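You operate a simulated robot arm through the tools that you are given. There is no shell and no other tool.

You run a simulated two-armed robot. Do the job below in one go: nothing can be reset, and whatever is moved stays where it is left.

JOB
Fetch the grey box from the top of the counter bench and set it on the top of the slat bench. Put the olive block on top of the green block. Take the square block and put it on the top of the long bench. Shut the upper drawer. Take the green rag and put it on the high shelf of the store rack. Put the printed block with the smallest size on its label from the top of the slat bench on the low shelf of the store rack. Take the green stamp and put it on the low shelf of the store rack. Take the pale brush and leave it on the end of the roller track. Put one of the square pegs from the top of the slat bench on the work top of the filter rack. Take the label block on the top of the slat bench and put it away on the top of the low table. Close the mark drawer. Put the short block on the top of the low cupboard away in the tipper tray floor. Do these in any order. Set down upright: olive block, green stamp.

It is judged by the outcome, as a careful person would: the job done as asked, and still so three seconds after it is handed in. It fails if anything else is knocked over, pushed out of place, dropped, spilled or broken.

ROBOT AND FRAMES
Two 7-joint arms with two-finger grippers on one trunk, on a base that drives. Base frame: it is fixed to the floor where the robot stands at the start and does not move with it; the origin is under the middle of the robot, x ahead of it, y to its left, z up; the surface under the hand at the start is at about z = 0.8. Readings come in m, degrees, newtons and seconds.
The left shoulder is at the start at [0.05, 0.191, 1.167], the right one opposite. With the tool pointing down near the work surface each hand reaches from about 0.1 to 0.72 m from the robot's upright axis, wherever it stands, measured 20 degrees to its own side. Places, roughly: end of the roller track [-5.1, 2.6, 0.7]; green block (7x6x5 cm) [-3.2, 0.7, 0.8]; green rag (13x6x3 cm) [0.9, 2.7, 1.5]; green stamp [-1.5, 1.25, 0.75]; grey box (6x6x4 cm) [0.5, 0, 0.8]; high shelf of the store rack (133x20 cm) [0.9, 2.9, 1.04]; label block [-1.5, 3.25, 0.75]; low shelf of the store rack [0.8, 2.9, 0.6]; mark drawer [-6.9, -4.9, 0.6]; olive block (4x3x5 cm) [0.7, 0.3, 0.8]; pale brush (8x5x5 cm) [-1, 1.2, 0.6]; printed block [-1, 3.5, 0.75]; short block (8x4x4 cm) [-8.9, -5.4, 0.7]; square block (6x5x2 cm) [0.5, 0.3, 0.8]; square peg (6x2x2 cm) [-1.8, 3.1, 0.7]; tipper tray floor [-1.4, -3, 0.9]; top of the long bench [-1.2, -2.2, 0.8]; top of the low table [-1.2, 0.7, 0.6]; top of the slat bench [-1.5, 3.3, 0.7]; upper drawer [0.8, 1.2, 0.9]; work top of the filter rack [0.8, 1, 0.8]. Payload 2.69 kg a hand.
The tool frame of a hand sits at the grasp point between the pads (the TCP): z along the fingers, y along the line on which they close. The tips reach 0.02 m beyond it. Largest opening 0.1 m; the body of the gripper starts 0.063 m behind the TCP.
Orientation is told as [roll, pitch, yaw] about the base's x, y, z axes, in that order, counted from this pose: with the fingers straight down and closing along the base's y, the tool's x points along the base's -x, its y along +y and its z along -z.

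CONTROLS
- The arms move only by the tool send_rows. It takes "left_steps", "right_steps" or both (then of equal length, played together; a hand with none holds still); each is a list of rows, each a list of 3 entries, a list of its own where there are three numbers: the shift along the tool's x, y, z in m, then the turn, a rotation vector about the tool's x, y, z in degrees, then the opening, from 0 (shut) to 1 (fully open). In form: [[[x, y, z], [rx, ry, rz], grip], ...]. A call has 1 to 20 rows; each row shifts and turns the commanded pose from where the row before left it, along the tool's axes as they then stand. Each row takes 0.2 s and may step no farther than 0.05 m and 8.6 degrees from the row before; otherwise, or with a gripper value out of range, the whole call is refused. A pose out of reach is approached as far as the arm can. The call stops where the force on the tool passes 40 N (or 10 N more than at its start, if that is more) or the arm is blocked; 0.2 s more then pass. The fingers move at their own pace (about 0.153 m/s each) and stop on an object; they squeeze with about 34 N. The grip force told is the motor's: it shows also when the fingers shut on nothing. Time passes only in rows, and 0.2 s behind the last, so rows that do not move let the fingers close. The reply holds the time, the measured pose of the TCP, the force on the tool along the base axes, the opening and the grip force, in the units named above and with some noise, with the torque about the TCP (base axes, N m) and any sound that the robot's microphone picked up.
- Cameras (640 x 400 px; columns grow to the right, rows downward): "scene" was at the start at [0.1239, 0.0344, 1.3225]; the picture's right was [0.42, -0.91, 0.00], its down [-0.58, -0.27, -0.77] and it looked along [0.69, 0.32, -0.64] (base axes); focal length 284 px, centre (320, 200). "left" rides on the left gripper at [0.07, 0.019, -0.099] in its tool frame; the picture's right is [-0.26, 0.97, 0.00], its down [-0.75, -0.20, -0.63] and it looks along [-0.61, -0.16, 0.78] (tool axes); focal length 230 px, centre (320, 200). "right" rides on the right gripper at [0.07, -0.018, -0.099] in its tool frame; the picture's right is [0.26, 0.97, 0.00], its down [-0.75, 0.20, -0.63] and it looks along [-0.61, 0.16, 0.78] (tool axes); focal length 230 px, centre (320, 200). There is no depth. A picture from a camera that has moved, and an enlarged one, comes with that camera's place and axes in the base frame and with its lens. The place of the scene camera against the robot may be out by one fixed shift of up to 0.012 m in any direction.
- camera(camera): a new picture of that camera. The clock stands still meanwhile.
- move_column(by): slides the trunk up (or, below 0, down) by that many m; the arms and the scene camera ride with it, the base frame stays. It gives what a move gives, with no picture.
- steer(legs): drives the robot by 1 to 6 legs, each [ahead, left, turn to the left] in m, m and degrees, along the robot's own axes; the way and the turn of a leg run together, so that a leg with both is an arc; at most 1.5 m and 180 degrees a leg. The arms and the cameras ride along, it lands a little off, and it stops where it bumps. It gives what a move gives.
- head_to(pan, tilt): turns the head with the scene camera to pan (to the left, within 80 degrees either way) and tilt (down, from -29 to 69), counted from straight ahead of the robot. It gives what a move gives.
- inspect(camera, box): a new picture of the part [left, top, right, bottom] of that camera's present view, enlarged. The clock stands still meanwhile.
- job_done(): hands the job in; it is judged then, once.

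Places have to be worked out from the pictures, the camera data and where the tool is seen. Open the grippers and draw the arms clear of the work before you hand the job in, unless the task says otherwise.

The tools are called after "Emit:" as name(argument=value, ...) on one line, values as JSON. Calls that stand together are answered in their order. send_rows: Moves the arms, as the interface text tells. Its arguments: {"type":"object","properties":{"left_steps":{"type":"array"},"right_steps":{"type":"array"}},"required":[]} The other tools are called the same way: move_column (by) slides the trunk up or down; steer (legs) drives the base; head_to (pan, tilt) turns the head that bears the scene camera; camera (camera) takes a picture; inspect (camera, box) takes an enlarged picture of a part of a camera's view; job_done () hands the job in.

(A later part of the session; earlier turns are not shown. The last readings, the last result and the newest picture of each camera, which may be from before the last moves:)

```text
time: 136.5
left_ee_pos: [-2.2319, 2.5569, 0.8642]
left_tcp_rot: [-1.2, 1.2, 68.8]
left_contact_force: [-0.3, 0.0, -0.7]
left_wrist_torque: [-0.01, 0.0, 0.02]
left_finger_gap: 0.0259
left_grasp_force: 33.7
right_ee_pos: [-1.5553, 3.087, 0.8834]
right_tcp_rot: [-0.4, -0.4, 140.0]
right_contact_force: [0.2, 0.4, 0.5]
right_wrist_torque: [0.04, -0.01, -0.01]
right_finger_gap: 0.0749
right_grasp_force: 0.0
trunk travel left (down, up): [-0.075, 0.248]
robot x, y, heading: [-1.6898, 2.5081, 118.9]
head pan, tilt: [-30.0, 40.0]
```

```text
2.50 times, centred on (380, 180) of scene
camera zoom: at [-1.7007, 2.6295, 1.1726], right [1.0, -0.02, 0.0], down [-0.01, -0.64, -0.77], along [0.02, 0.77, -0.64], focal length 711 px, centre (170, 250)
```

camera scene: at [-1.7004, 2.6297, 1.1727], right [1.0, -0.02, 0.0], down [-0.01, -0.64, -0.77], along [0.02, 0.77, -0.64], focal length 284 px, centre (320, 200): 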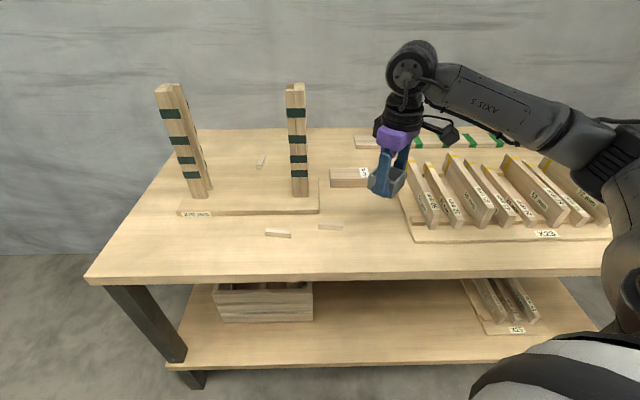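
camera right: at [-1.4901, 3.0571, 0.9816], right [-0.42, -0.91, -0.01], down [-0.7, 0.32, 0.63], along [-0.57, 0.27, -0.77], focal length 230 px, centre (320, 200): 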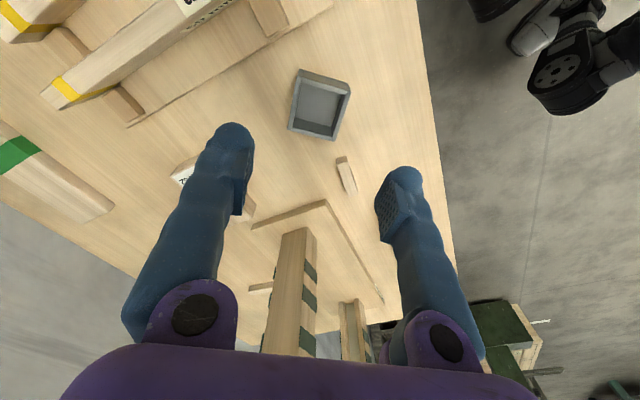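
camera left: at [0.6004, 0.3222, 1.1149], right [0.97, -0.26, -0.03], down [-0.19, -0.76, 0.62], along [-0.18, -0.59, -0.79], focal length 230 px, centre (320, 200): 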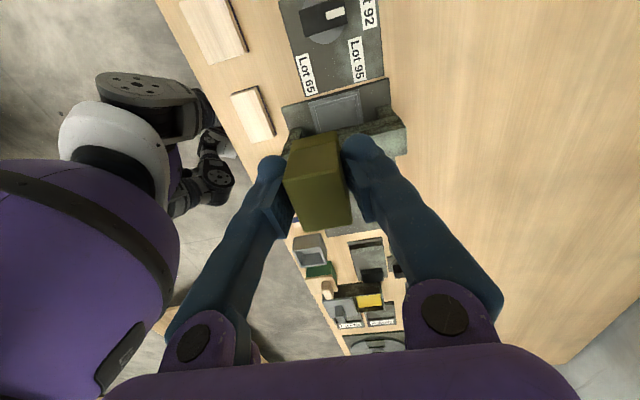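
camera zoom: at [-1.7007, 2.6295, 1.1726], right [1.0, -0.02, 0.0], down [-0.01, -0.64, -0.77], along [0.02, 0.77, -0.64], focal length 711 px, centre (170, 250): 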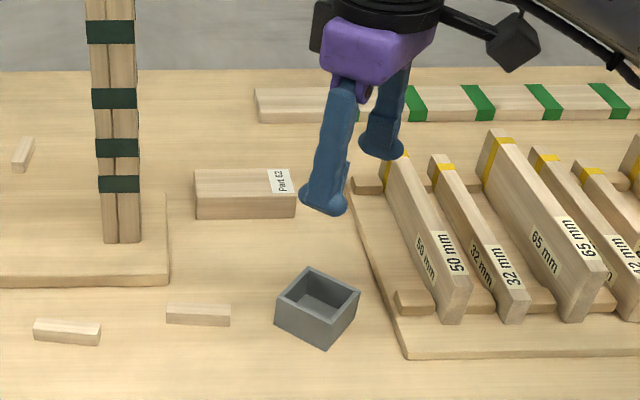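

The grey box stands safely on the slat bench. Next the label block "Part 62" (≈11×4.5×3.5 cm, centre ≈[-1.60, 3.288]) with the right hand; its short side is along y, so I'll approach diagonally from the right. I raise the trunk for clearance and reposition to about [-1.33, 2.64] heading 150°.

Emit:
move_column(by=0.1)

Emit:
steer(legs=[[-0.06, -0.378, 0], [0, 0, 31]])

Emit:
head_to(pan=-45, tilt=40)

Emit:
camera(camera="scene")

Emit:
camera(camera="right")

```text
time: 137.8
left_ee_pos: [-2.2313, 2.5572, 0.9638]
left_tcp_rot: [-1.3, 1.2, 68.8]
left_contact_force: [0.3, 0.9, -0.9]
left_wrist_torque: [0.01, 0.0, 0.04]
left_finger_gap: 0.0263
left_grasp_force: 33.9
right_ee_pos: [-1.5556, 3.0886, 0.9815]
right_tcp_rot: [-0.4, -0.5, 140.1]
right_contact_force: [0.6, -0.2, -0.1]
right_wrist_torque: [0.0, 0.0, 0.01]
right_finger_gap: 0.075
right_grasp_force: 0.1
trunk travel left (down, up): [-0.175, 0.148]
robot x, y, heading: [-1.6911, 2.5107, 118.6]
head pan, tilt: [-30.0, 40.0]
```

```text
time: 141.4
left_ee_pos: [-1.8912, 2.6504, 0.9647]
left_tcp_rot: [-1.2, 1.2, 69.3]
left_contact_force: [0.5, 0.3, 0.5]
left_wrist_torque: [-0.04, 0.0, 0.0]
left_finger_gap: 0.0263
left_grasp_force: 33.6
right_ee_pos: [-1.2228, 3.1884, 0.982]
right_tcp_rot: [-0.2, -0.4, 140.7]
right_contact_force: [-0.5, 0.3, 0.1]
right_wrist_torque: [0.02, 0.0, -0.03]
right_finger_gap: 0.075
right_grasp_force: 0.0
trunk travel left (down, up): [-0.175, 0.148]
robot x, y, heading: [-1.3533, 2.6103, 119.1]
head pan, tilt: [-30.0, 40.0]
stopped in leg 1: the robot was blocked; the commanded pose is now the measured one
```

```text
time: 142.2
left_ee_pos: [-1.892, 2.6501, 0.964]
left_tcp_rot: [-1.1, 1.2, 69.5]
left_contact_force: [0.5, 0.3, -1.0]
left_wrist_torque: [0.02, 0.01, -0.02]
left_finger_gap: 0.0259
left_grasp_force: 34.2
right_ee_pos: [-1.222, 3.1887, 0.9826]
right_tcp_rot: [-0.4, -0.4, 140.8]
right_contact_force: [-0.1, 0.6, -0.2]
right_wrist_torque: [-0.02, -0.04, -0.02]
right_finger_gap: 0.0749
right_grasp_force: 0.0
trunk travel left (down, up): [-0.175, 0.148]
robot x, y, heading: [-1.3469, 2.6109, 119.4]
head pan, tilt: [-45.0, 40.0]
```

```text
taken
camera scene: at [-1.3399, 2.7254, 1.2726], right [0.96, -0.27, 0.0], down [-0.17, -0.62, -0.77], along [0.21, 0.74, -0.64], focal length 284 px, centre (320, 200)
```

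scene: 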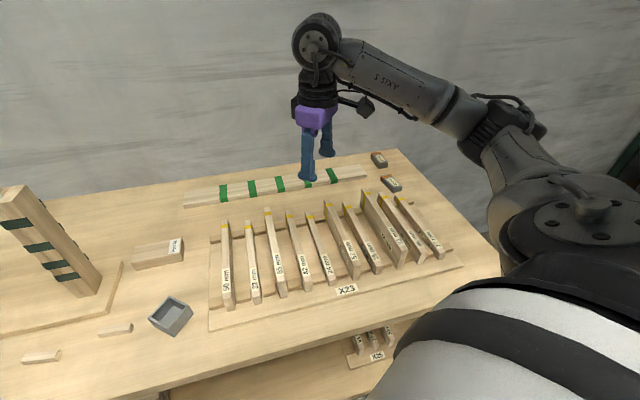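

```text
taken
camera right: at [-1.1555, 3.1582, 1.081], right [-0.41, -0.91, -0.01], down [-0.71, 0.31, 0.63], along [-0.57, 0.27, -0.77], focal length 230 px, centre (320, 200)
```

right: 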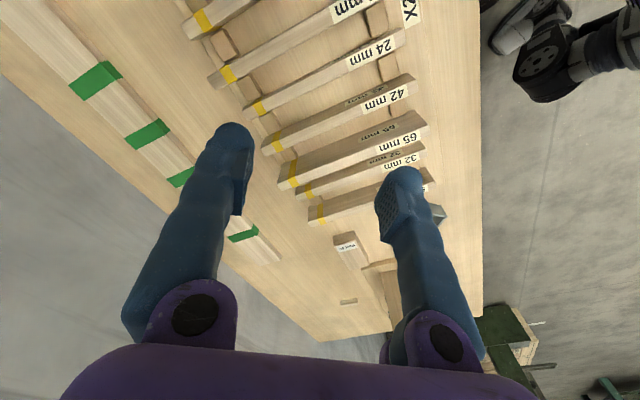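

The base was blocked at y≈2.61, so its footprint reaches ~0.36 m toward the bench; nothing on the bench moved. I back off 3 cm, turn to heading ~150°, and check.

Emit:
steer(legs=[[-0.026, 0.015, 0], [0, 0, 31]])

Emit:
head_to(pan=-50, tilt=40)

Emit:
camera(camera="scene")

Emit:
camera(camera="right")

```text
time: 144.5
left_ee_pos: [-1.8358, 2.3337, 0.9647]
left_tcp_rot: [-1.2, 1.1, 100.8]
left_contact_force: [-0.3, -0.4, -0.3]
left_wrist_torque: [-0.03, -0.02, -0.01]
left_finger_gap: 0.0262
left_grasp_force: 33.7
right_ee_pos: [-1.5433, 3.1411, 0.9821]
right_tcp_rot: [-0.4, -0.5, 171.9]
right_contact_force: [0.5, -0.4, 0.3]
right_wrist_torque: [-0.01, 0.01, -0.01]
right_finger_gap: 0.075
right_grasp_force: 0.0
trunk travel left (down, up): [-0.175, 0.148]
robot x, y, heading: [-1.3521, 2.5772, 150.9]
head pan, tilt: [-45.0, 40.0]
```

```text
time: 145.2
left_ee_pos: [-1.8346, 2.3319, 0.964]
left_tcp_rot: [-1.2, 1.2, 100.8]
left_contact_force: [0.5, -0.2, -0.7]
left_wrist_torque: [-0.01, 0.01, 0.0]
left_finger_gap: 0.0262
left_grasp_force: 33.7
right_ee_pos: [-1.5416, 3.1404, 0.9834]
right_tcp_rot: [-0.4, -0.4, 172.0]
right_contact_force: [0.3, 0.4, 0.3]
right_wrist_torque: [0.02, 0.01, -0.02]
right_finger_gap: 0.075
right_grasp_force: 0.1
trunk travel left (down, up): [-0.175, 0.148]
robot x, y, heading: [-1.3575, 2.5824, 150.8]
head pan, tilt: [-50.0, 40.0]
```

```text
taken
camera scene: at [-1.3946, 2.6818, 1.2726], right [0.98, 0.18, 0.0], down [0.12, -0.63, -0.77], along [-0.14, 0.75, -0.64], focal length 284 px, centre (320, 200)
```

scene: 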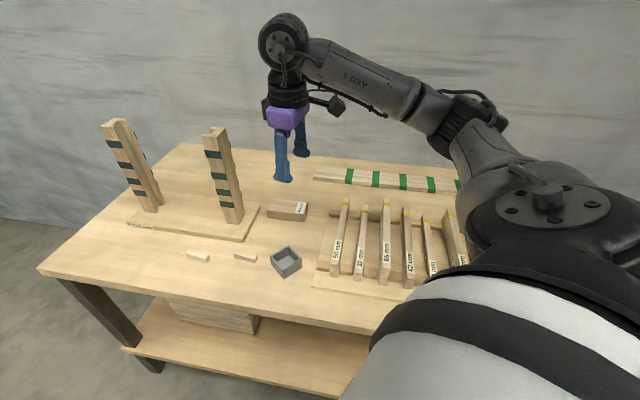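

```text
taken
camera right: at [-1.4697, 3.1495, 1.081], right [0.12, -0.99, -0.01], down [-0.77, -0.1, 0.63], along [-0.63, -0.07, -0.77], focal length 230 px, centre (320, 200)
```

right: 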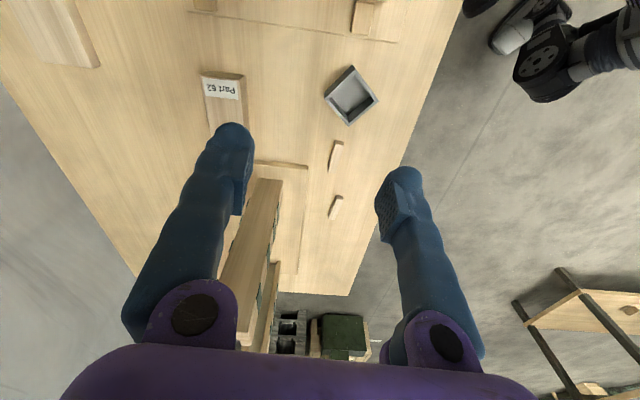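

The hand's yaw is now 172°, nearly square to the block. I move it over the block centre (≈[-1.60, 3.281]) at height, opening fully.

Emit:
send_rows(right_steps=[[[-0.0193, -0.0329, 0], [0, 0, 0], 0.85], [[-0.0193, -0.0329, 0], [0, 0, 0], 0.85], [[-0.0193, -0.0329, 0], [0, 0, 0], 0.85], [[-0.0193, -0.0329, 0], [0, 0, 0], 0.85], [[0, 0, 0], [0, 0, 0], 0.85]])

```text
time: 146.4
left_ee_pos: [-1.834, 2.3336, 0.9644]
left_tcp_rot: [-1.2, 1.2, 100.8]
left_contact_force: [-0.5, 0.9, -0.6]
left_wrist_torque: [0.04, 0.03, -0.01]
left_finger_gap: 0.0261
left_grasp_force: 34.3
right_ee_pos: [-1.5683, 3.1859, 0.9708]
right_tcp_rot: [-0.5, -0.4, 172.0]
right_contact_force: [0.3, 0.5, 1.1]
right_wrist_torque: [0.02, -0.02, 0.01]
right_finger_gap: 0.0854
right_grasp_force: 0.1
right hand out of reach, approached as far as the arm can: row 2, 3, 4
trunk travel left (down, up): [-0.175, 0.148]
robot x, y, heading: [-1.3508, 2.5812, 150.6]
head pan, tilt: [-50.0, 40.0]
```

The wrist limit stops it at y≈3.19 with this yaw. I draw the hand right, reduce its yaw to ~154°, shift the robot 8 cm left, and then go for the block.

Emit:
send_rows(right_steps=[[[0.03, 0.004, 0], [0, 0, 0], 0.9], [[0.03, 0.004, 0], [0, 0, 0], 0.9], [[0, 0, 0], [0, 0, 6], 0.9], [[0, 0, 0], [0, 0, 6], 0.9], [[0, 0, 0], [0, 0, 6], 0.9], [[0, 0, 0], [0, 0, 0], 0.9]])

Emit:
steer(legs=[[0.07, 0.039, 0]])

Emit:
camera(camera="right")

```text
time: 147.8
left_ee_pos: [-1.8354, 2.3334, 0.964]
left_tcp_rot: [-1.2, 1.3, 100.8]
left_contact_force: [0.0, 0.2, -0.4]
left_wrist_torque: [-0.03, -0.01, -0.03]
left_finger_gap: 0.0257
left_grasp_force: 34.3
right_ee_pos: [-1.5093, 3.1685, 0.9694]
right_tcp_rot: [-0.2, -0.5, 154.0]
right_contact_force: [-0.5, 0.2, 0.5]
right_wrist_torque: [-0.02, -0.03, 0.02]
right_finger_gap: 0.0899
right_grasp_force: 0.0
trunk travel left (down, up): [-0.175, 0.148]
robot x, y, heading: [-1.3491, 2.5803, 150.7]
head pan, tilt: [-50.0, 40.0]
```

```text
time: 148.9
left_ee_pos: [-1.9158, 2.333, 0.9642]
left_tcp_rot: [-1.3, 1.2, 100.8]
left_contact_force: [-0.4, 0.2, -0.4]
left_wrist_torque: [0.0, -0.03, 0.02]
left_finger_gap: 0.0262
left_grasp_force: 34.0
right_ee_pos: [-1.5885, 3.1691, 0.9714]
right_tcp_rot: [-0.2, -0.4, 154.0]
right_contact_force: [-0.3, -0.7, 0.0]
right_wrist_torque: [0.01, -0.06, 0.0]
right_finger_gap: 0.0901
right_grasp_force: 0.2
trunk travel left (down, up): [-0.175, 0.148]
robot x, y, heading: [-1.4271, 2.5783, 150.7]
head pan, tilt: [-50.0, 40.0]
```

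```text
taken
camera right: at [-1.5177, 3.1545, 1.0701], right [-0.19, -0.98, -0.01], down [-0.76, 0.14, 0.63], along [-0.62, 0.13, -0.77], focal length 230 px, centre (320, 200)
```

right: 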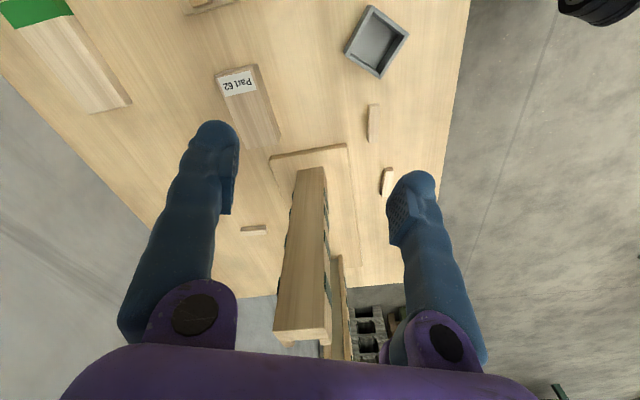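

The block's top spans x −1.659…−1.557, y 3.253…3.309. I move the hand over its centre.

Emit:
send_rows(right_steps=[[[-0.0213, -0.0312, 0], [0, 0, 0], 0.95], [[-0.0213, -0.0312, 0], [0, 0, 0], 0.95], [[-0.0213, -0.0312, 0], [0, 0, 0], 0.95], [[0, 0, 0], [0, 0, 0], 0.95]])

```text
time: 149.9
left_ee_pos: [-1.9144, 2.3332, 0.9655]
left_tcp_rot: [-1.2, 1.3, 100.8]
left_contact_force: [0.0, 0.2, -0.7]
left_wrist_torque: [-0.01, -0.01, 0.0]
left_finger_gap: 0.0262
left_grasp_force: 33.8
right_ee_pos: [-1.6095, 3.2742, 0.975]
right_tcp_rot: [-0.5, -0.6, 154.9]
right_contact_force: [-0.5, -0.2, -0.6]
right_wrist_torque: [-0.02, -0.01, 0.03]
right_finger_gap: 0.095
right_grasp_force: 0.0
right hand out of reach, approached as far as the arm can: row 3
trunk travel left (down, up): [-0.175, 0.148]
robot x, y, heading: [-1.4312, 2.5801, 150.8]
head pan, tilt: [-50.0, 40.0]
```

Almost there; I give the wrist 4° of slack and lower the trunk by 0.165 m, then look from the wrist camera.

Emit:
send_rows(right_steps=[[[0, 0, 0], [0, 0, 4], 0.95], [[-0.001, -0.007, 0], [0, 0, 0], 0.95], [[0, 0, 0], [0, 0, 0], 0.95]])

Emit:
move_column(by=-0.165)

Emit:
camera(camera="right")

Emit:
camera(camera="scene")

```text
time: 150.7
left_ee_pos: [-1.9149, 2.3334, 0.9645]
left_tcp_rot: [-1.1, 1.1, 100.7]
left_contact_force: [0.0, 0.4, -0.4]
left_wrist_torque: [0.02, 0.01, 0.01]
left_finger_gap: 0.0261
left_grasp_force: 33.9
right_ee_pos: [-1.6012, 3.2876, 0.9733]
right_tcp_rot: [-0.2, -0.5, 149.9]
right_contact_force: [0.1, -0.9, 0.2]
right_wrist_torque: [0.0, 0.03, -0.02]
right_finger_gap: 0.0947
right_grasp_force: 0.0
trunk travel left (down, up): [-0.175, 0.148]
robot x, y, heading: [-1.4336, 2.5809, 150.6]
head pan, tilt: [-50.0, 40.0]
```

```text
time: 152.5
left_ee_pos: [-1.9151, 2.3323, 0.7992]
left_tcp_rot: [-1.2, 1.3, 100.8]
left_contact_force: [0.0, -0.5, 0.4]
left_wrist_torque: [-0.03, 0.02, 0.01]
left_finger_gap: 0.0259
left_grasp_force: 33.7
right_ee_pos: [-1.601, 3.2874, 0.8076]
right_tcp_rot: [-0.3, -0.5, 150.0]
right_contact_force: [-0.2, 0.1, 0.8]
right_wrist_torque: [0.02, -0.03, -0.01]
right_finger_gap: 0.0952
right_grasp_force: 0.0
trunk travel left (down, up): [-0.01, 0.313]
robot x, y, heading: [-1.4274, 2.58, 150.3]
head pan, tilt: [-50.0, 40.0]
```

```text
taken
camera right: at [-1.5315, 3.2686, 0.9064], right [-0.26, -0.97, -0.01], down [-0.75, 0.2, 0.64], along [-0.61, 0.17, -0.77], focal length 230 px, centre (320, 200)
```

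right: 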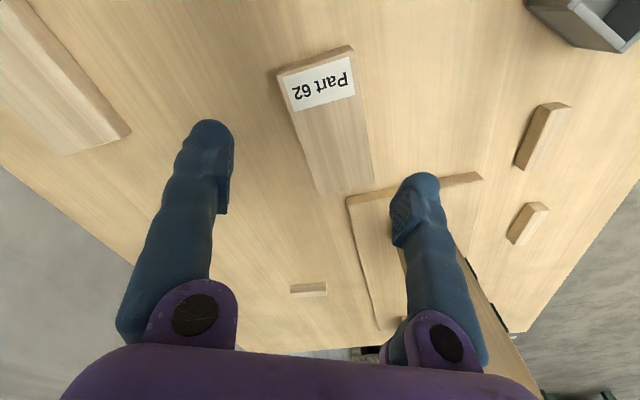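

```text
taken
camera scene: at [-1.4739, 2.6821, 1.1077], right [0.98, 0.18, 0.0], down [0.12, -0.63, -0.77], along [-0.14, 0.75, -0.64], focal length 284 px, centre (320, 200)
```

scene: 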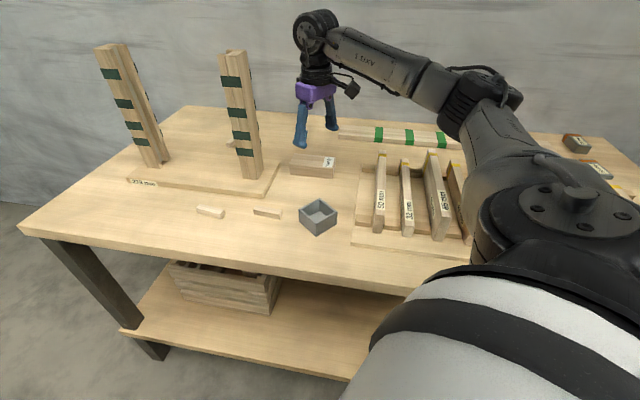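

The block centre is ≈[-1.612, 3.280]; closing at this yaw will swing the block clockwise into line with the pads, and there's free space for that. I lower to z≈0.718 around it.

Emit:
send_rows(right_steps=[[[-0.003, 0.011, 0.03], [0, 0, 0], 0.95], [[0, 0, 0.03], [0, 0, 0], 0.95], [[0, 0, 0.028], [0, 0, 0], 0.95], [[0, 0, 0], [0, 0, 0], 0.95]])

Emit:
camera(camera="right")

```text
time: 153.5
left_ee_pos: [-1.9143, 2.3333, 0.7983]
left_tcp_rot: [-1.2, 1.2, 100.7]
left_contact_force: [0.6, -0.7, -0.7]
left_wrist_torque: [0.0, -0.01, -0.03]
left_finger_gap: 0.026
left_grasp_force: 33.2
right_ee_pos: [-1.6104, 3.281, 0.7201]
right_tcp_rot: [-0.2, -0.5, 150.0]
right_contact_force: [0.3, 0.8, -0.4]
right_wrist_torque: [0.0, 0.02, -0.01]
right_finger_gap: 0.0949
right_grasp_force: 0.0
trunk travel left (down, up): [-0.01, 0.313]
robot x, y, heading: [-1.433, 2.5843, 150.7]
head pan, tilt: [-50.0, 40.0]
```

```text
taken
camera right: at [-1.54, 3.262, 0.8186], right [-0.26, -0.97, -0.01], down [-0.75, 0.2, 0.64], along [-0.61, 0.17, -0.77], focal length 230 px, centre (320, 200)
```

right: 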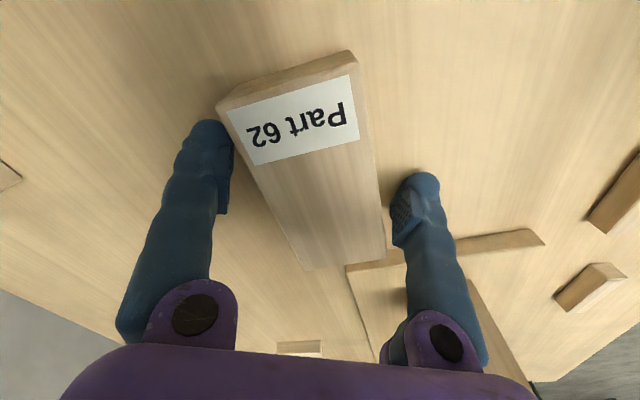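

The block lies diagonally between the fingers as planned. I close gradually so it swings into line.

Emit:
send_rows(right_steps=[[[0, 0, 0], [0, 0, 0], 0.85], [[0, 0, 0], [0, 0, 0], 0.75], [[0, 0, 0], [0, 0, 0], 0.68], [[0, 0, 0], [0, 0, 0], 0.6], [[0, 0, 0], [0, 0, 0], 0.5], [[0, 0, 0], [0, 0, 0], 0.3], [[0, 0, 0], [0, 0, 0], 0.0], [[0, 0, 0], [0, 0, 0], 0.0], [[0, 0, 0], [0, 0, 0], 0.0]])

Emit:
camera(camera="right")

```text
time: 155.5
left_ee_pos: [-1.9139, 2.3341, 0.7987]
left_tcp_rot: [-1.2, 1.3, 100.8]
left_contact_force: [0.5, 0.0, -0.6]
left_wrist_torque: [0.02, 0.01, 0.02]
left_finger_gap: 0.026
left_grasp_force: 34.1
right_ee_pos: [-1.6091, 3.2813, 0.7216]
right_tcp_rot: [-0.2, -0.5, 150.0]
right_contact_force: [-0.4, -0.4, 0.4]
right_wrist_torque: [0.0, -0.01, 0.02]
right_finger_gap: 0.0561
right_grasp_force: 34.1
trunk travel left (down, up): [-0.01, 0.313]
robot x, y, heading: [-1.4289, 2.5811, 150.5]
head pan, tilt: [-50.0, 40.0]
```

```text
taken
camera right: at [-1.5399, 3.262, 0.8189], right [-0.26, -0.97, -0.01], down [-0.75, 0.2, 0.64], along [-0.61, 0.17, -0.77], focal length 230 px, centre (320, 200)
```

right: 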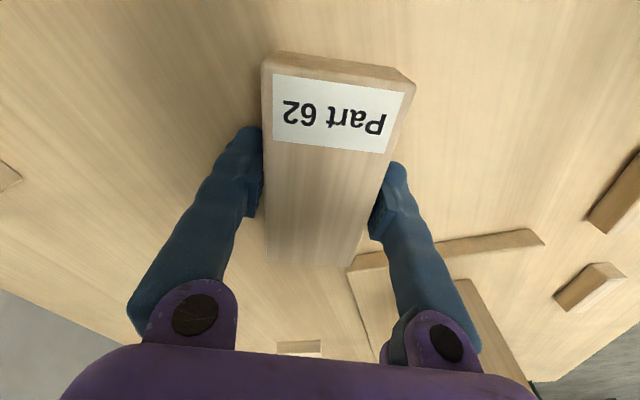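

The block swung into line and is gripped (5.6 cm, 34 N). I lift it, first with the arm, then raise the trunk.

Emit:
send_rows(right_steps=[[[0, 0, -0.02], [0, 0, 0], 0.0], [[0, 0, -0.03], [0, 0, 0], 0.0], [[0, 0, -0.03], [0, 0, 0], 0.0], [[0, 0, 0], [0, 0, 0], 0.0]])

Emit:
move_column(by=0.22)

Emit:
camera(camera="right")

Emit:
camera(camera="scene")

```text
time: 156.5
left_ee_pos: [-1.9144, 2.3327, 0.7992]
left_tcp_rot: [-1.2, 1.2, 100.8]
left_contact_force: [0.1, 0.0, -0.8]
left_wrist_torque: [-0.03, 0.03, -0.03]
left_finger_gap: 0.0261
left_grasp_force: 33.7
right_ee_pos: [-1.6107, 3.2803, 0.7993]
right_tcp_rot: [-0.2, -0.5, 149.9]
right_contact_force: [0.6, 0.0, -1.0]
right_wrist_torque: [-0.04, -0.01, -0.01]
right_finger_gap: 0.0562
right_grasp_force: 33.8
trunk travel left (down, up): [-0.01, 0.313]
robot x, y, heading: [-1.4326, 2.581, 150.6]
head pan, tilt: [-50.0, 40.0]
```

```text
time: 158.9
left_ee_pos: [-1.9152, 2.3345, 1.0187]
left_tcp_rot: [-1.3, 1.1, 100.8]
left_contact_force: [0.2, -0.5, -1.1]
left_wrist_torque: [0.01, -0.02, 0.0]
left_finger_gap: 0.0257
left_grasp_force: 34.2
right_ee_pos: [-1.6102, 3.2805, 1.0185]
right_tcp_rot: [-0.3, -0.6, 149.9]
right_contact_force: [0.3, 0.2, -1.5]
right_wrist_torque: [-0.01, 0.01, 0.0]
right_finger_gap: 0.0557
right_grasp_force: 34.1
trunk travel left (down, up): [-0.23, 0.093]
robot x, y, heading: [-1.43, 2.5825, 150.8]
head pan, tilt: [-50.0, 40.0]
```

```text
taken
camera right: at [-1.5401, 3.2615, 1.1168], right [-0.26, -0.97, -0.01], down [-0.75, 0.2, 0.64], along [-0.61, 0.17, -0.77], focal length 230 px, centre (320, 200)
```

right: 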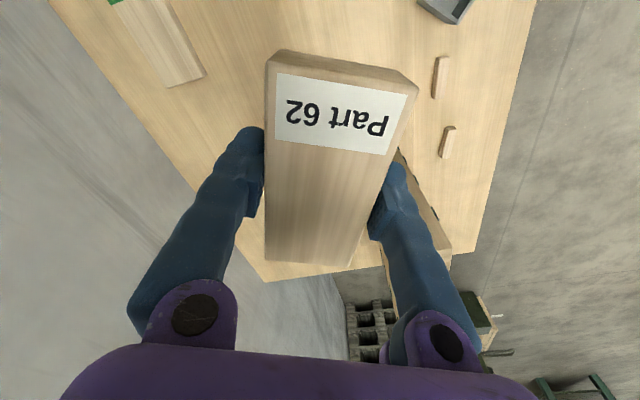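

```text
taken
camera scene: at [-1.4741, 2.6823, 1.3276], right [0.98, 0.18, 0.0], down [0.12, -0.63, -0.77], along [-0.14, 0.75, -0.64], focal length 284 px, centre (320, 200)
```

scene: 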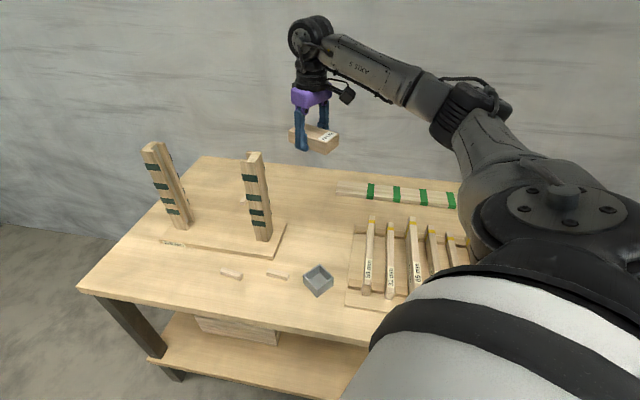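

Label block lifted clear. I retract it toward the robot, drive back to mid-aisle, and turn to face the low table.

Emit:
send_rows(right_steps=[[[0.0307, 0.0331, 0], [0, 0, 0], 0], [[0.0307, 0.0331, 0], [0, 0, 0], 0], [[0.0307, 0.0331, 0], [0, 0, 0], 0], [[0.0307, 0.0331, 0], [0, 0, 0], 0], [[0.0307, 0.0331, 0], [0, 0, 0], 0]])

Emit:
steer(legs=[[-0.22, 0.4, 0], [0, 0, 119]])

Emit:
head_to(pan=0, tilt=35)

Emit:
camera(camera="scene")

```text
time: 160.1
left_ee_pos: [-1.914, 2.3326, 1.0196]
left_tcp_rot: [-1.3, 1.0, 100.7]
left_contact_force: [0.0, -0.1, 0.5]
left_wrist_torque: [0.04, -0.02, 0.05]
left_finger_gap: 0.0259
left_grasp_force: 33.9
right_ee_pos: [-1.5622, 3.0571, 1.0184]
right_tcp_rot: [-0.2, -0.6, 150.0]
right_contact_force: [-0.6, 0.1, -0.4]
right_wrist_torque: [0.03, -0.03, -0.01]
right_finger_gap: 0.055
right_grasp_force: 33.6
trunk travel left (down, up): [-0.23, 0.093]
robot x, y, heading: [-1.4304, 2.5784, 150.5]
head pan, tilt: [-50.0, 40.0]
```

```text
time: 169.2
left_ee_pos: [-0.9851, 1.8187, 1.0187]
left_tcp_rot: [-1.2, 1.1, -139.8]
left_contact_force: [0.1, -0.1, -1.7]
left_wrist_torque: [-0.01, 0.0, -0.02]
left_finger_gap: 0.0258
left_grasp_force: 34.0
right_ee_pos: [-1.7884, 1.7689, 1.0177]
right_tcp_rot: [-0.2, -0.5, -90.6]
right_contact_force: [0.0, 0.2, -0.3]
right_wrist_torque: [0.02, -0.01, 0.01]
right_finger_gap: 0.0542
right_grasp_force: 34.2
trunk travel left (down, up): [-0.23, 0.093]
robot x, y, heading: [-1.4369, 2.1201, -90.2]
head pan, tilt: [-50.0, 40.0]
```

```text
time: 170.3
left_ee_pos: [-0.985, 1.8183, 1.0186]
left_tcp_rot: [-1.1, 1.2, -139.8]
left_contact_force: [-0.8, 0.2, 0.2]
left_wrist_torque: [0.0, -0.02, -0.01]
left_finger_gap: 0.0257
left_grasp_force: 34.0
right_ee_pos: [-1.7894, 1.7683, 1.0168]
right_tcp_rot: [-0.2, -0.5, -90.5]
right_contact_force: [-0.2, 0.5, -1.5]
right_wrist_torque: [0.02, -0.01, 0.0]
right_finger_gap: 0.0538
right_grasp_force: 35.0
trunk travel left (down, up): [-0.23, 0.093]
robot x, y, heading: [-1.4383, 2.1168, -90.0]
head pan, tilt: [0.0, 35.0]
```

```text
taken
camera scene: at [-1.4307, 1.9888, 1.3352], right [-1.0, 0.0, 0.0], down [0.0, 0.57, -0.82], along [0.0, -0.82, -0.57], focal length 284 px, centre (320, 200)
```

scene: 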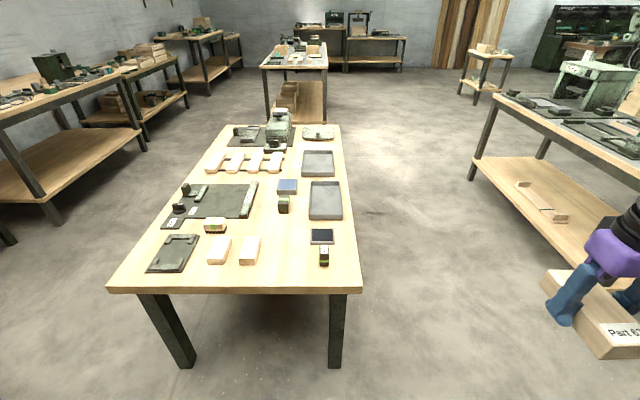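

I can see the whole low table (x −1.56…−0.76, y 0…1.40). I zoom in on its near end to find the stamp, the brush and a free spot.

Emit:
inspect(camera="scene", box=[120, 170, 370, 300])

Emit:
inspect(camera="scene", box=[190, 110, 360, 220])

Emit:
camera(camera="right")

```text
2.56 times, centred on (245, 235) of scene
camera zoom: at [-1.4307, 1.9888, 1.3352], right [-1.0, 0.0, 0.0], down [0.0, 0.57, -0.82], along [0.0, -0.82, -0.57], focal length 728 px, centre (512, 110)
```

zoom: 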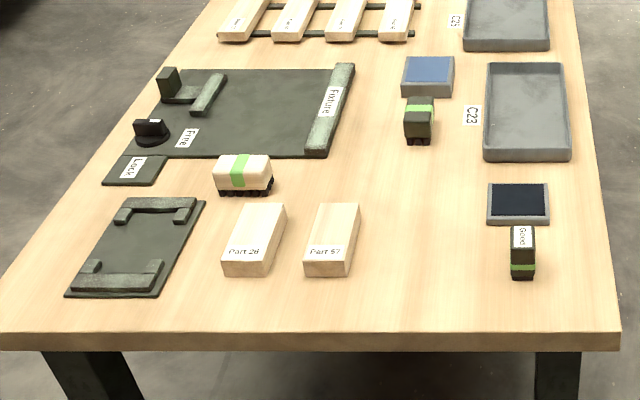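

```text
3.64 times, centred on (275, 165) of scene
camera zoom: at [-1.4307, 1.9888, 1.3352], right [-1.0, 0.0, 0.0], down [0.0, 0.57, -0.82], along [0.0, -0.82, -0.57], focal length 1034 px, centre (484, 327)
```

zoom: 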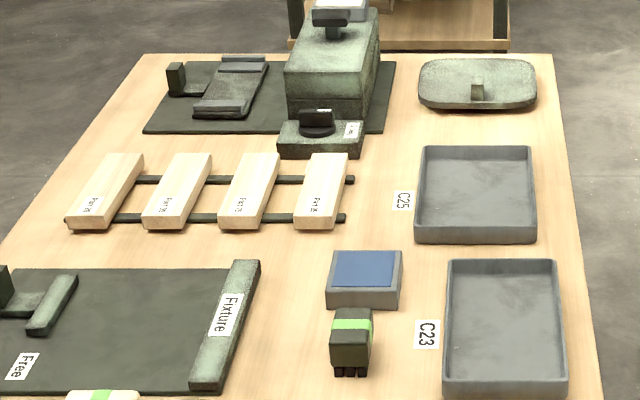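

```text
taken
camera right: at [-1.8067, 1.8398, 1.1156], right [0.97, 0.25, -0.01], down [0.2, -0.75, 0.64], along [0.15, -0.62, -0.77], focal length 230 px, centre (320, 200)
```

right: 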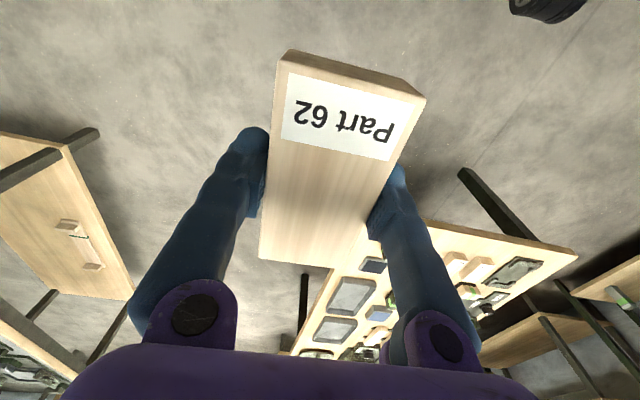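

The stamp "Good" with green band is at about [-1.44, 1.29], the pale brush with green band near [-1.02, 1.13]; there's free space between "Part 57" and the stamp, around [-1.31, 1.27], for the label block. I drive up to the table.

Emit:
steer(legs=[[0.317, 0.418, 0]])

Emit:
head_to(pan=-15, tilt=50)

Emit:
camera(camera="scene")

```text
time: 174.5
left_ee_pos: [-0.5756, 1.4932, 1.0193]
left_tcp_rot: [-1.2, 1.2, -139.9]
left_contact_force: [-0.1, 0.4, -0.3]
left_wrist_torque: [0.01, 0.02, 0.02]
left_finger_gap: 0.0263
left_grasp_force: 33.6
right_ee_pos: [-1.3809, 1.4462, 1.0168]
right_tcp_rot: [-0.3, -0.5, -90.7]
right_contact_force: [-0.2, 0.4, -1.0]
right_wrist_torque: [-0.01, 0.01, 0.0]
right_finger_gap: 0.0538
right_grasp_force: 33.8
trunk travel left (down, up): [-0.23, 0.093]
robot x, y, heading: [-1.0272, 1.7958, -89.9]
head pan, tilt: [0.0, 35.0]
```

```text
time: 175.2
left_ee_pos: [-0.5755, 1.4944, 1.0195]
left_tcp_rot: [-1.3, 1.3, -139.9]
left_contact_force: [0.6, 0.1, -0.8]
left_wrist_torque: [0.01, 0.02, 0.03]
left_finger_gap: 0.0258
left_grasp_force: 33.9
right_ee_pos: [-1.3811, 1.4464, 1.0184]
right_tcp_rot: [-0.3, -0.5, -90.7]
right_contact_force: [-0.2, -0.3, -0.9]
right_wrist_torque: [-0.02, 0.0, 0.02]
right_finger_gap: 0.0538
right_grasp_force: 34.4
trunk travel left (down, up): [-0.23, 0.093]
robot x, y, heading: [-1.0223, 1.7981, -90.2]
head pan, tilt: [-15.0, 50.0]
```

```text
taken
camera scene: at [-1.0415, 1.6793, 1.3135], right [-0.97, 0.26, 0.0], down [0.2, 0.74, -0.64], along [-0.17, -0.62, -0.77], focal length 284 px, centre (320, 200)
```

scene: 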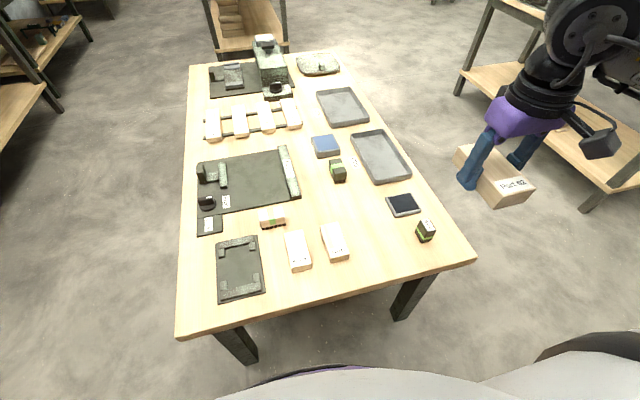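

The spot around [-1.32, 1.275] is free. I move the right hand there at height, then lower the trunk.

Emit:
send_rows(right_steps=[[[-0.0428, 0.0153, 0], [0, 0, 0], 0], [[-0.0428, 0.0153, 0], [0, 0, 0], 0], [[-0.0428, 0.0153, 0], [0, 0, 0], 0], [[-0.0428, 0.0153, 0], [0, 0, 0], 0], [[0, 0, 0], [0, 0, 0], 0]])

Emit:
move_column(by=-0.2)

Emit:
camera(camera="scene")

Emit:
camera(camera="right")

```text
time: 176.4
left_ee_pos: [-0.5764, 1.4953, 1.0188]
left_tcp_rot: [-1.2, 1.2, -139.9]
left_contact_force: [-1.0, -0.4, -0.8]
left_wrist_torque: [0.04, -0.02, -0.02]
left_finger_gap: 0.0258
left_grasp_force: 33.8
right_ee_pos: [-1.3227, 1.2753, 1.018]
right_tcp_rot: [-0.2, -0.6, -90.7]
right_contact_force: [-0.5, 0.0, -0.5]
right_wrist_torque: [-0.01, 0.0, -0.01]
right_finger_gap: 0.0539
right_grasp_force: 33.5
trunk travel left (down, up): [-0.23, 0.093]
robot x, y, heading: [-1.0276, 1.7913, -90.3]
head pan, tilt: [-15.0, 50.0]
```

```text
time: 178.6
left_ee_pos: [-0.5763, 1.4936, 0.8197]
left_tcp_rot: [-1.2, 1.1, -139.8]
left_contact_force: [-0.4, -0.1, -0.5]
left_wrist_torque: [0.0, 0.03, 0.01]
left_finger_gap: 0.026
left_grasp_force: 34.2
right_ee_pos: [-1.3226, 1.2749, 0.8171]
right_tcp_rot: [-0.2, -0.5, -90.7]
right_contact_force: [0.4, 0.1, -0.7]
right_wrist_torque: [0.0, 0.01, -0.01]
right_finger_gap: 0.0536
right_grasp_force: 34.2
trunk travel left (down, up): [-0.03, 0.293]
robot x, y, heading: [-1.0273, 1.7925, -90.0]
head pan, tilt: [-15.0, 50.0]
```

```text
taken
camera scene: at [-1.0416, 1.6794, 1.1135], right [-0.97, 0.26, 0.0], down [0.2, 0.74, -0.64], along [-0.17, -0.62, -0.77], focal length 284 px, centre (320, 200)
```

scene: 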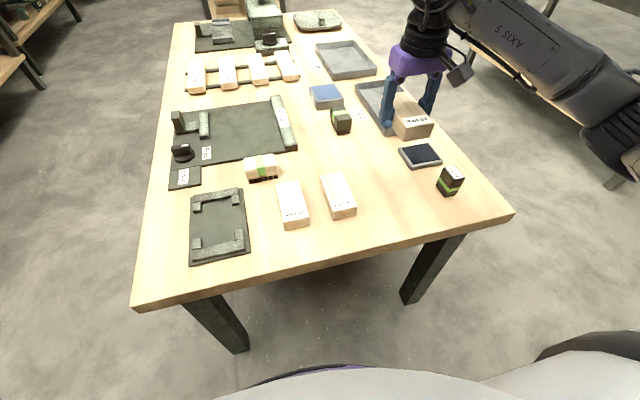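

```text
taken
camera right: at [-1.3398, 1.3452, 0.9168], right [0.97, 0.25, -0.01], down [0.19, -0.75, 0.64], along [0.15, -0.62, -0.77], focal length 230 px, centre (320, 200)
```

right: 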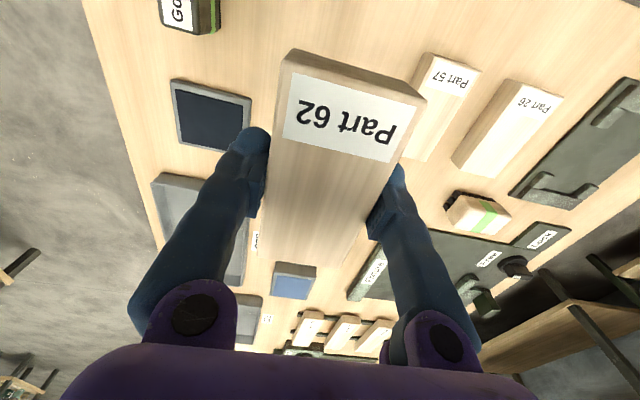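

Table top is z≈0.605 by comparing the two heights, and neighbours are ≥3 cm from the fingers. I lower the label block to the table.

Emit:
send_rows(right_steps=[[[0, 0, 0.04], [0, 0, 0], 0], [[0, 0, 0.04], [0, 0, 0], 0], [[0, 0, 0.04], [0, 0, 0], 0], [[0, 0, 0.035], [0, 0, 0], 0], [[0, 0, 0.01], [0, 0, 0], 0], [[0, 0, 0.01], [0, 0, 0], 0], [[0, 0, 0.005], [0, 0, 0], 0], [[0, 0, 0], [0, 0, 0], 0]])

Emit:
camera(camera="right")

```text
time: 180.4
left_ee_pos: [-0.576, 1.4941, 0.8182]
left_tcp_rot: [-1.2, 1.1, -139.9]
left_contact_force: [0.0, 0.0, -0.5]
left_wrist_torque: [0.03, -0.01, 0.02]
left_finger_gap: 0.0264
left_grasp_force: 33.6
right_ee_pos: [-1.3231, 1.272, 0.6402]
right_tcp_rot: [-0.2, -0.6, -90.8]
right_contact_force: [-1.8, 1.6, 10.2]
right_wrist_torque: [0.73, -0.11, 0.07]
right_finger_gap: 0.0535
right_grasp_force: 34.0
trunk travel left (down, up): [-0.03, 0.293]
robot x, y, heading: [-1.0264, 1.7961, -90.0]
head pan, tilt: [-15.0, 50.0]
```

```text
taken
camera right: at [-1.3403, 1.3442, 0.7387], right [0.97, 0.25, -0.01], down [0.19, -0.75, 0.64], along [0.15, -0.62, -0.77], focal length 230 px, centre (320, 200)
```

right: 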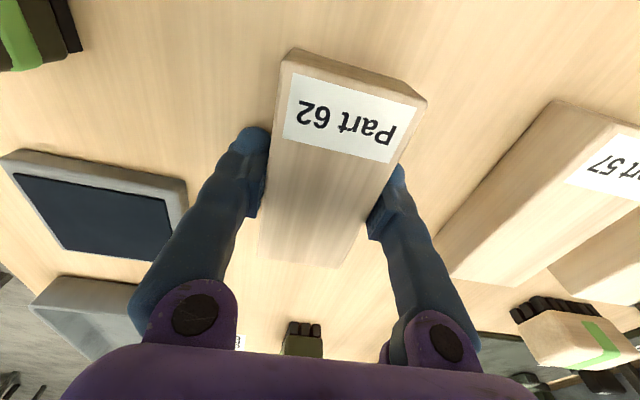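

Contact at 10 N: the block is down. I open the fingers and rise.

Emit:
send_rows(right_steps=[[[0, 0, 0], [0, 0, 0], 0.6], [[0, 0, 0], [0, 0, 0], 0.72], [[0, 0, 0], [0, 0, 0], 0.72], [[0, 0, -0.02], [0, 0, 0], 0.72], [[0, 0, -0.04], [0, 0, 0], 0.72], [[0, 0, -0.05], [0, 0, 0], 0.72], [[0, 0, -0.05], [0, 0, 0], 0.72]])

Emit:
camera(camera="right")

Emit:
inspect(camera="scene", box=[160, 60, 520, 260])

```text
time: 182.0
left_ee_pos: [-0.5765, 1.4927, 0.8195]
left_tcp_rot: [-1.1, 1.0, -139.9]
left_contact_force: [-0.4, -0.4, -1.2]
left_wrist_torque: [0.0, 0.01, -0.05]
left_finger_gap: 0.0261
left_grasp_force: 33.7
right_ee_pos: [-1.323, 1.2751, 0.7993]
right_tcp_rot: [-0.1, -0.4, -90.8]
right_contact_force: [-0.2, 0.3, -0.4]
right_wrist_torque: [-0.03, 0.0, -0.02]
right_finger_gap: 0.0718
right_grasp_force: 0.0
trunk travel left (down, up): [-0.03, 0.293]
robot x, y, heading: [-1.03, 1.7966, -90.0]
head pan, tilt: [-15.0, 50.0]
```

```text
taken
camera right: at [-1.3407, 1.3462, 0.8986], right [0.97, 0.25, -0.01], down [0.19, -0.75, 0.64], along [0.15, -0.62, -0.77], focal length 230 px, centre (320, 200)
```

right: 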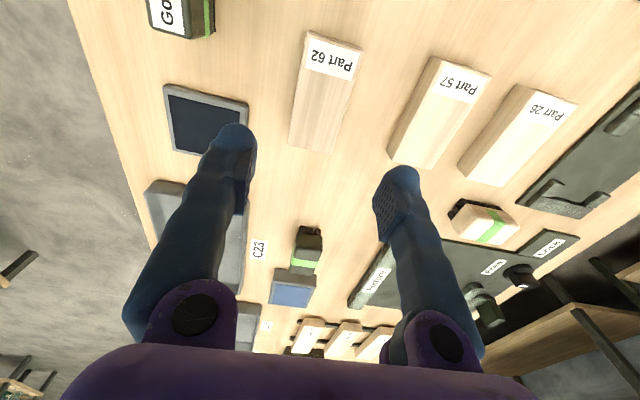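

```text
1.78 times, centred on (340, 160) of scene
camera zoom: at [-1.0414, 1.6795, 1.1134], right [-0.97, 0.26, 0.0], down [0.2, 0.74, -0.64], along [-0.17, -0.62, -0.77], focal length 506 px, centre (284, 271)
```

zoom: 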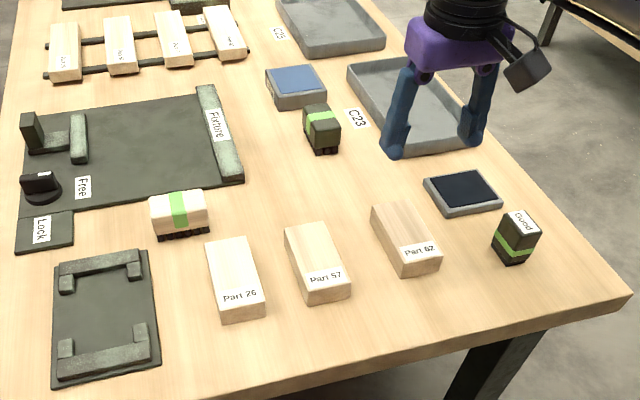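

Label block done. Next the pale brush (≈[-1.045, 1.167], 8 cm along x) with the free right hand. I reposition slightly east and turn left 30° to bring the right shoulder nearer.

Emit:
steer(legs=[[-0.024, 0.08, 0], [0, 0, 30]])

Emit:
send_rows(right_steps=[[[0, 0, 0], [0, 0, 7.3], 1.0], [[0, 0, 0], [0, 0, 7.3], 1.0], [[0, 0, 0], [0, 0, 7.3], 1.0], [[0, 0, 0], [0, 0, 7.3], 1.0], [[0, 0, 0], [0, 0, 0], 1.0]])

Emit:
head_to(pan=-30, tilt=50)

Emit:
camera(camera="scene")

Emit:
camera(camera="right")

```text
time: 184.9
left_ee_pos: [-0.4071, 1.7854, 0.8185]
left_tcp_rot: [-1.2, 1.1, -109.9]
left_contact_force: [-0.5, -0.8, -0.5]
left_wrist_torque: [0.0, 0.02, 0.02]
left_finger_gap: 0.0262
left_grasp_force: 33.9
right_ee_pos: [-0.9431, 1.2203, 0.7988]
right_tcp_rot: [-0.3, -0.4, -60.7]
right_contact_force: [0.1, 0.5, -0.4]
right_wrist_torque: [0.01, 0.03, -0.01]
right_finger_gap: 0.0721
right_grasp_force: 0.0
trunk travel left (down, up): [-0.03, 0.293]
robot x, y, heading: [-0.9463, 1.8205, -59.9]
head pan, tilt: [-15.0, 50.0]
```

```text
time: 186.1
left_ee_pos: [-0.4065, 1.7842, 0.8202]
left_tcp_rot: [-1.2, 1.1, -109.9]
left_contact_force: [-0.2, -0.5, -0.4]
left_wrist_torque: [0.0, -0.01, -0.02]
left_finger_gap: 0.0257
left_grasp_force: 34.1
right_ee_pos: [-0.9439, 1.2188, 0.7991]
right_tcp_rot: [0.1, -0.5, -89.8]
right_contact_force: [-0.2, -0.1, 0.2]
right_wrist_torque: [-0.01, 0.01, -0.02]
right_finger_gap: 0.1001
right_grasp_force: 0.0
trunk travel left (down, up): [-0.03, 0.293]
robot x, y, heading: [-0.948, 1.8211, -60.1]
head pan, tilt: [-15.0, 50.0]
```

```text
time: 186.8
left_ee_pos: [-0.4058, 1.7857, 0.819]
left_tcp_rot: [-1.1, 1.2, -110.0]
left_contact_force: [-0.7, 0.3, -0.6]
left_wrist_torque: [0.0, -0.03, 0.06]
left_finger_gap: 0.0259
left_grasp_force: 33.9
right_ee_pos: [-0.9443, 1.2206, 0.7993]
right_tcp_rot: [0.1, -0.5, -89.8]
right_contact_force: [0.3, -0.7, 0.0]
right_wrist_torque: [0.02, 0.03, -0.02]
right_finger_gap: 0.0999
right_grasp_force: 0.1
trunk travel left (down, up): [-0.03, 0.293]
robot x, y, heading: [-0.9467, 1.8177, -60.2]
head pan, tilt: [-30.0, 50.0]
```

```text
taken
camera scene: at [-0.9223, 1.706, 1.1135], right [-1.0, 0.0, 0.0], down [0.0, 0.77, -0.64], along [0.0, -0.64, -0.77], focal length 284 px, centre (320, 200)
```

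scene: 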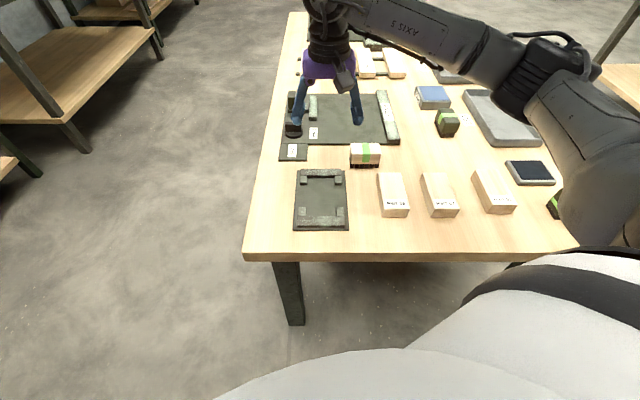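

```text
taken
camera right: at [-0.9629, 1.2913, 0.8977], right [0.97, 0.26, 0.0], down [0.2, -0.74, 0.64], along [0.17, -0.62, -0.77], focal length 230 px, centre (320, 200)
```

right: 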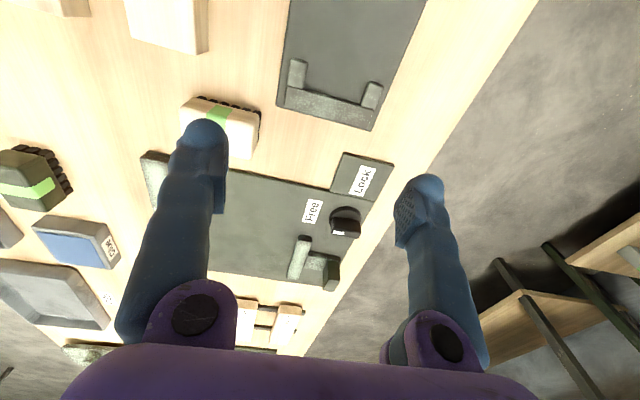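

I zoom in on the brush to fix its pose.

Emit:
inspect(camera="scene", box=[300, 110, 440, 200])

Emit:
inspect(camera="right", box=[120, 60, 320, 200])

```text
4.44 times, centred on (370, 155) of scene
camera zoom: at [-0.9223, 1.706, 1.1135], right [-1.0, 0.0, 0.0], down [0.0, 0.77, -0.64], along [0.0, -0.64, -0.77], focal length 1264 px, centre (98, 400)
```

zoom: 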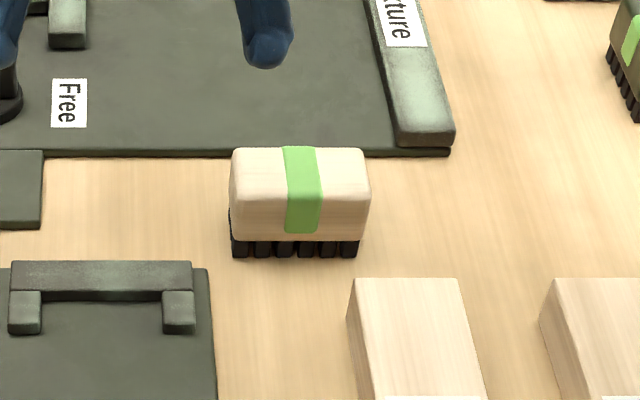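

```text
2.86 times, centred on (220, 130) of right
camera zoom: at [-0.9629, 1.2913, 0.8977], right [0.97, 0.26, 0.0], down [0.2, -0.74, 0.64], along [0.17, -0.62, -0.77], focal length 657 px, centre (606, 400)
```

zoom: 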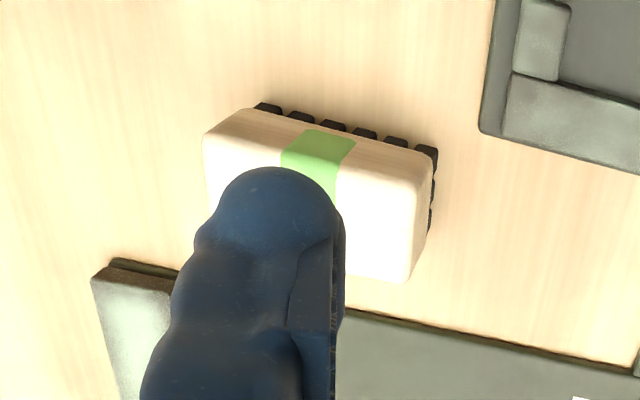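

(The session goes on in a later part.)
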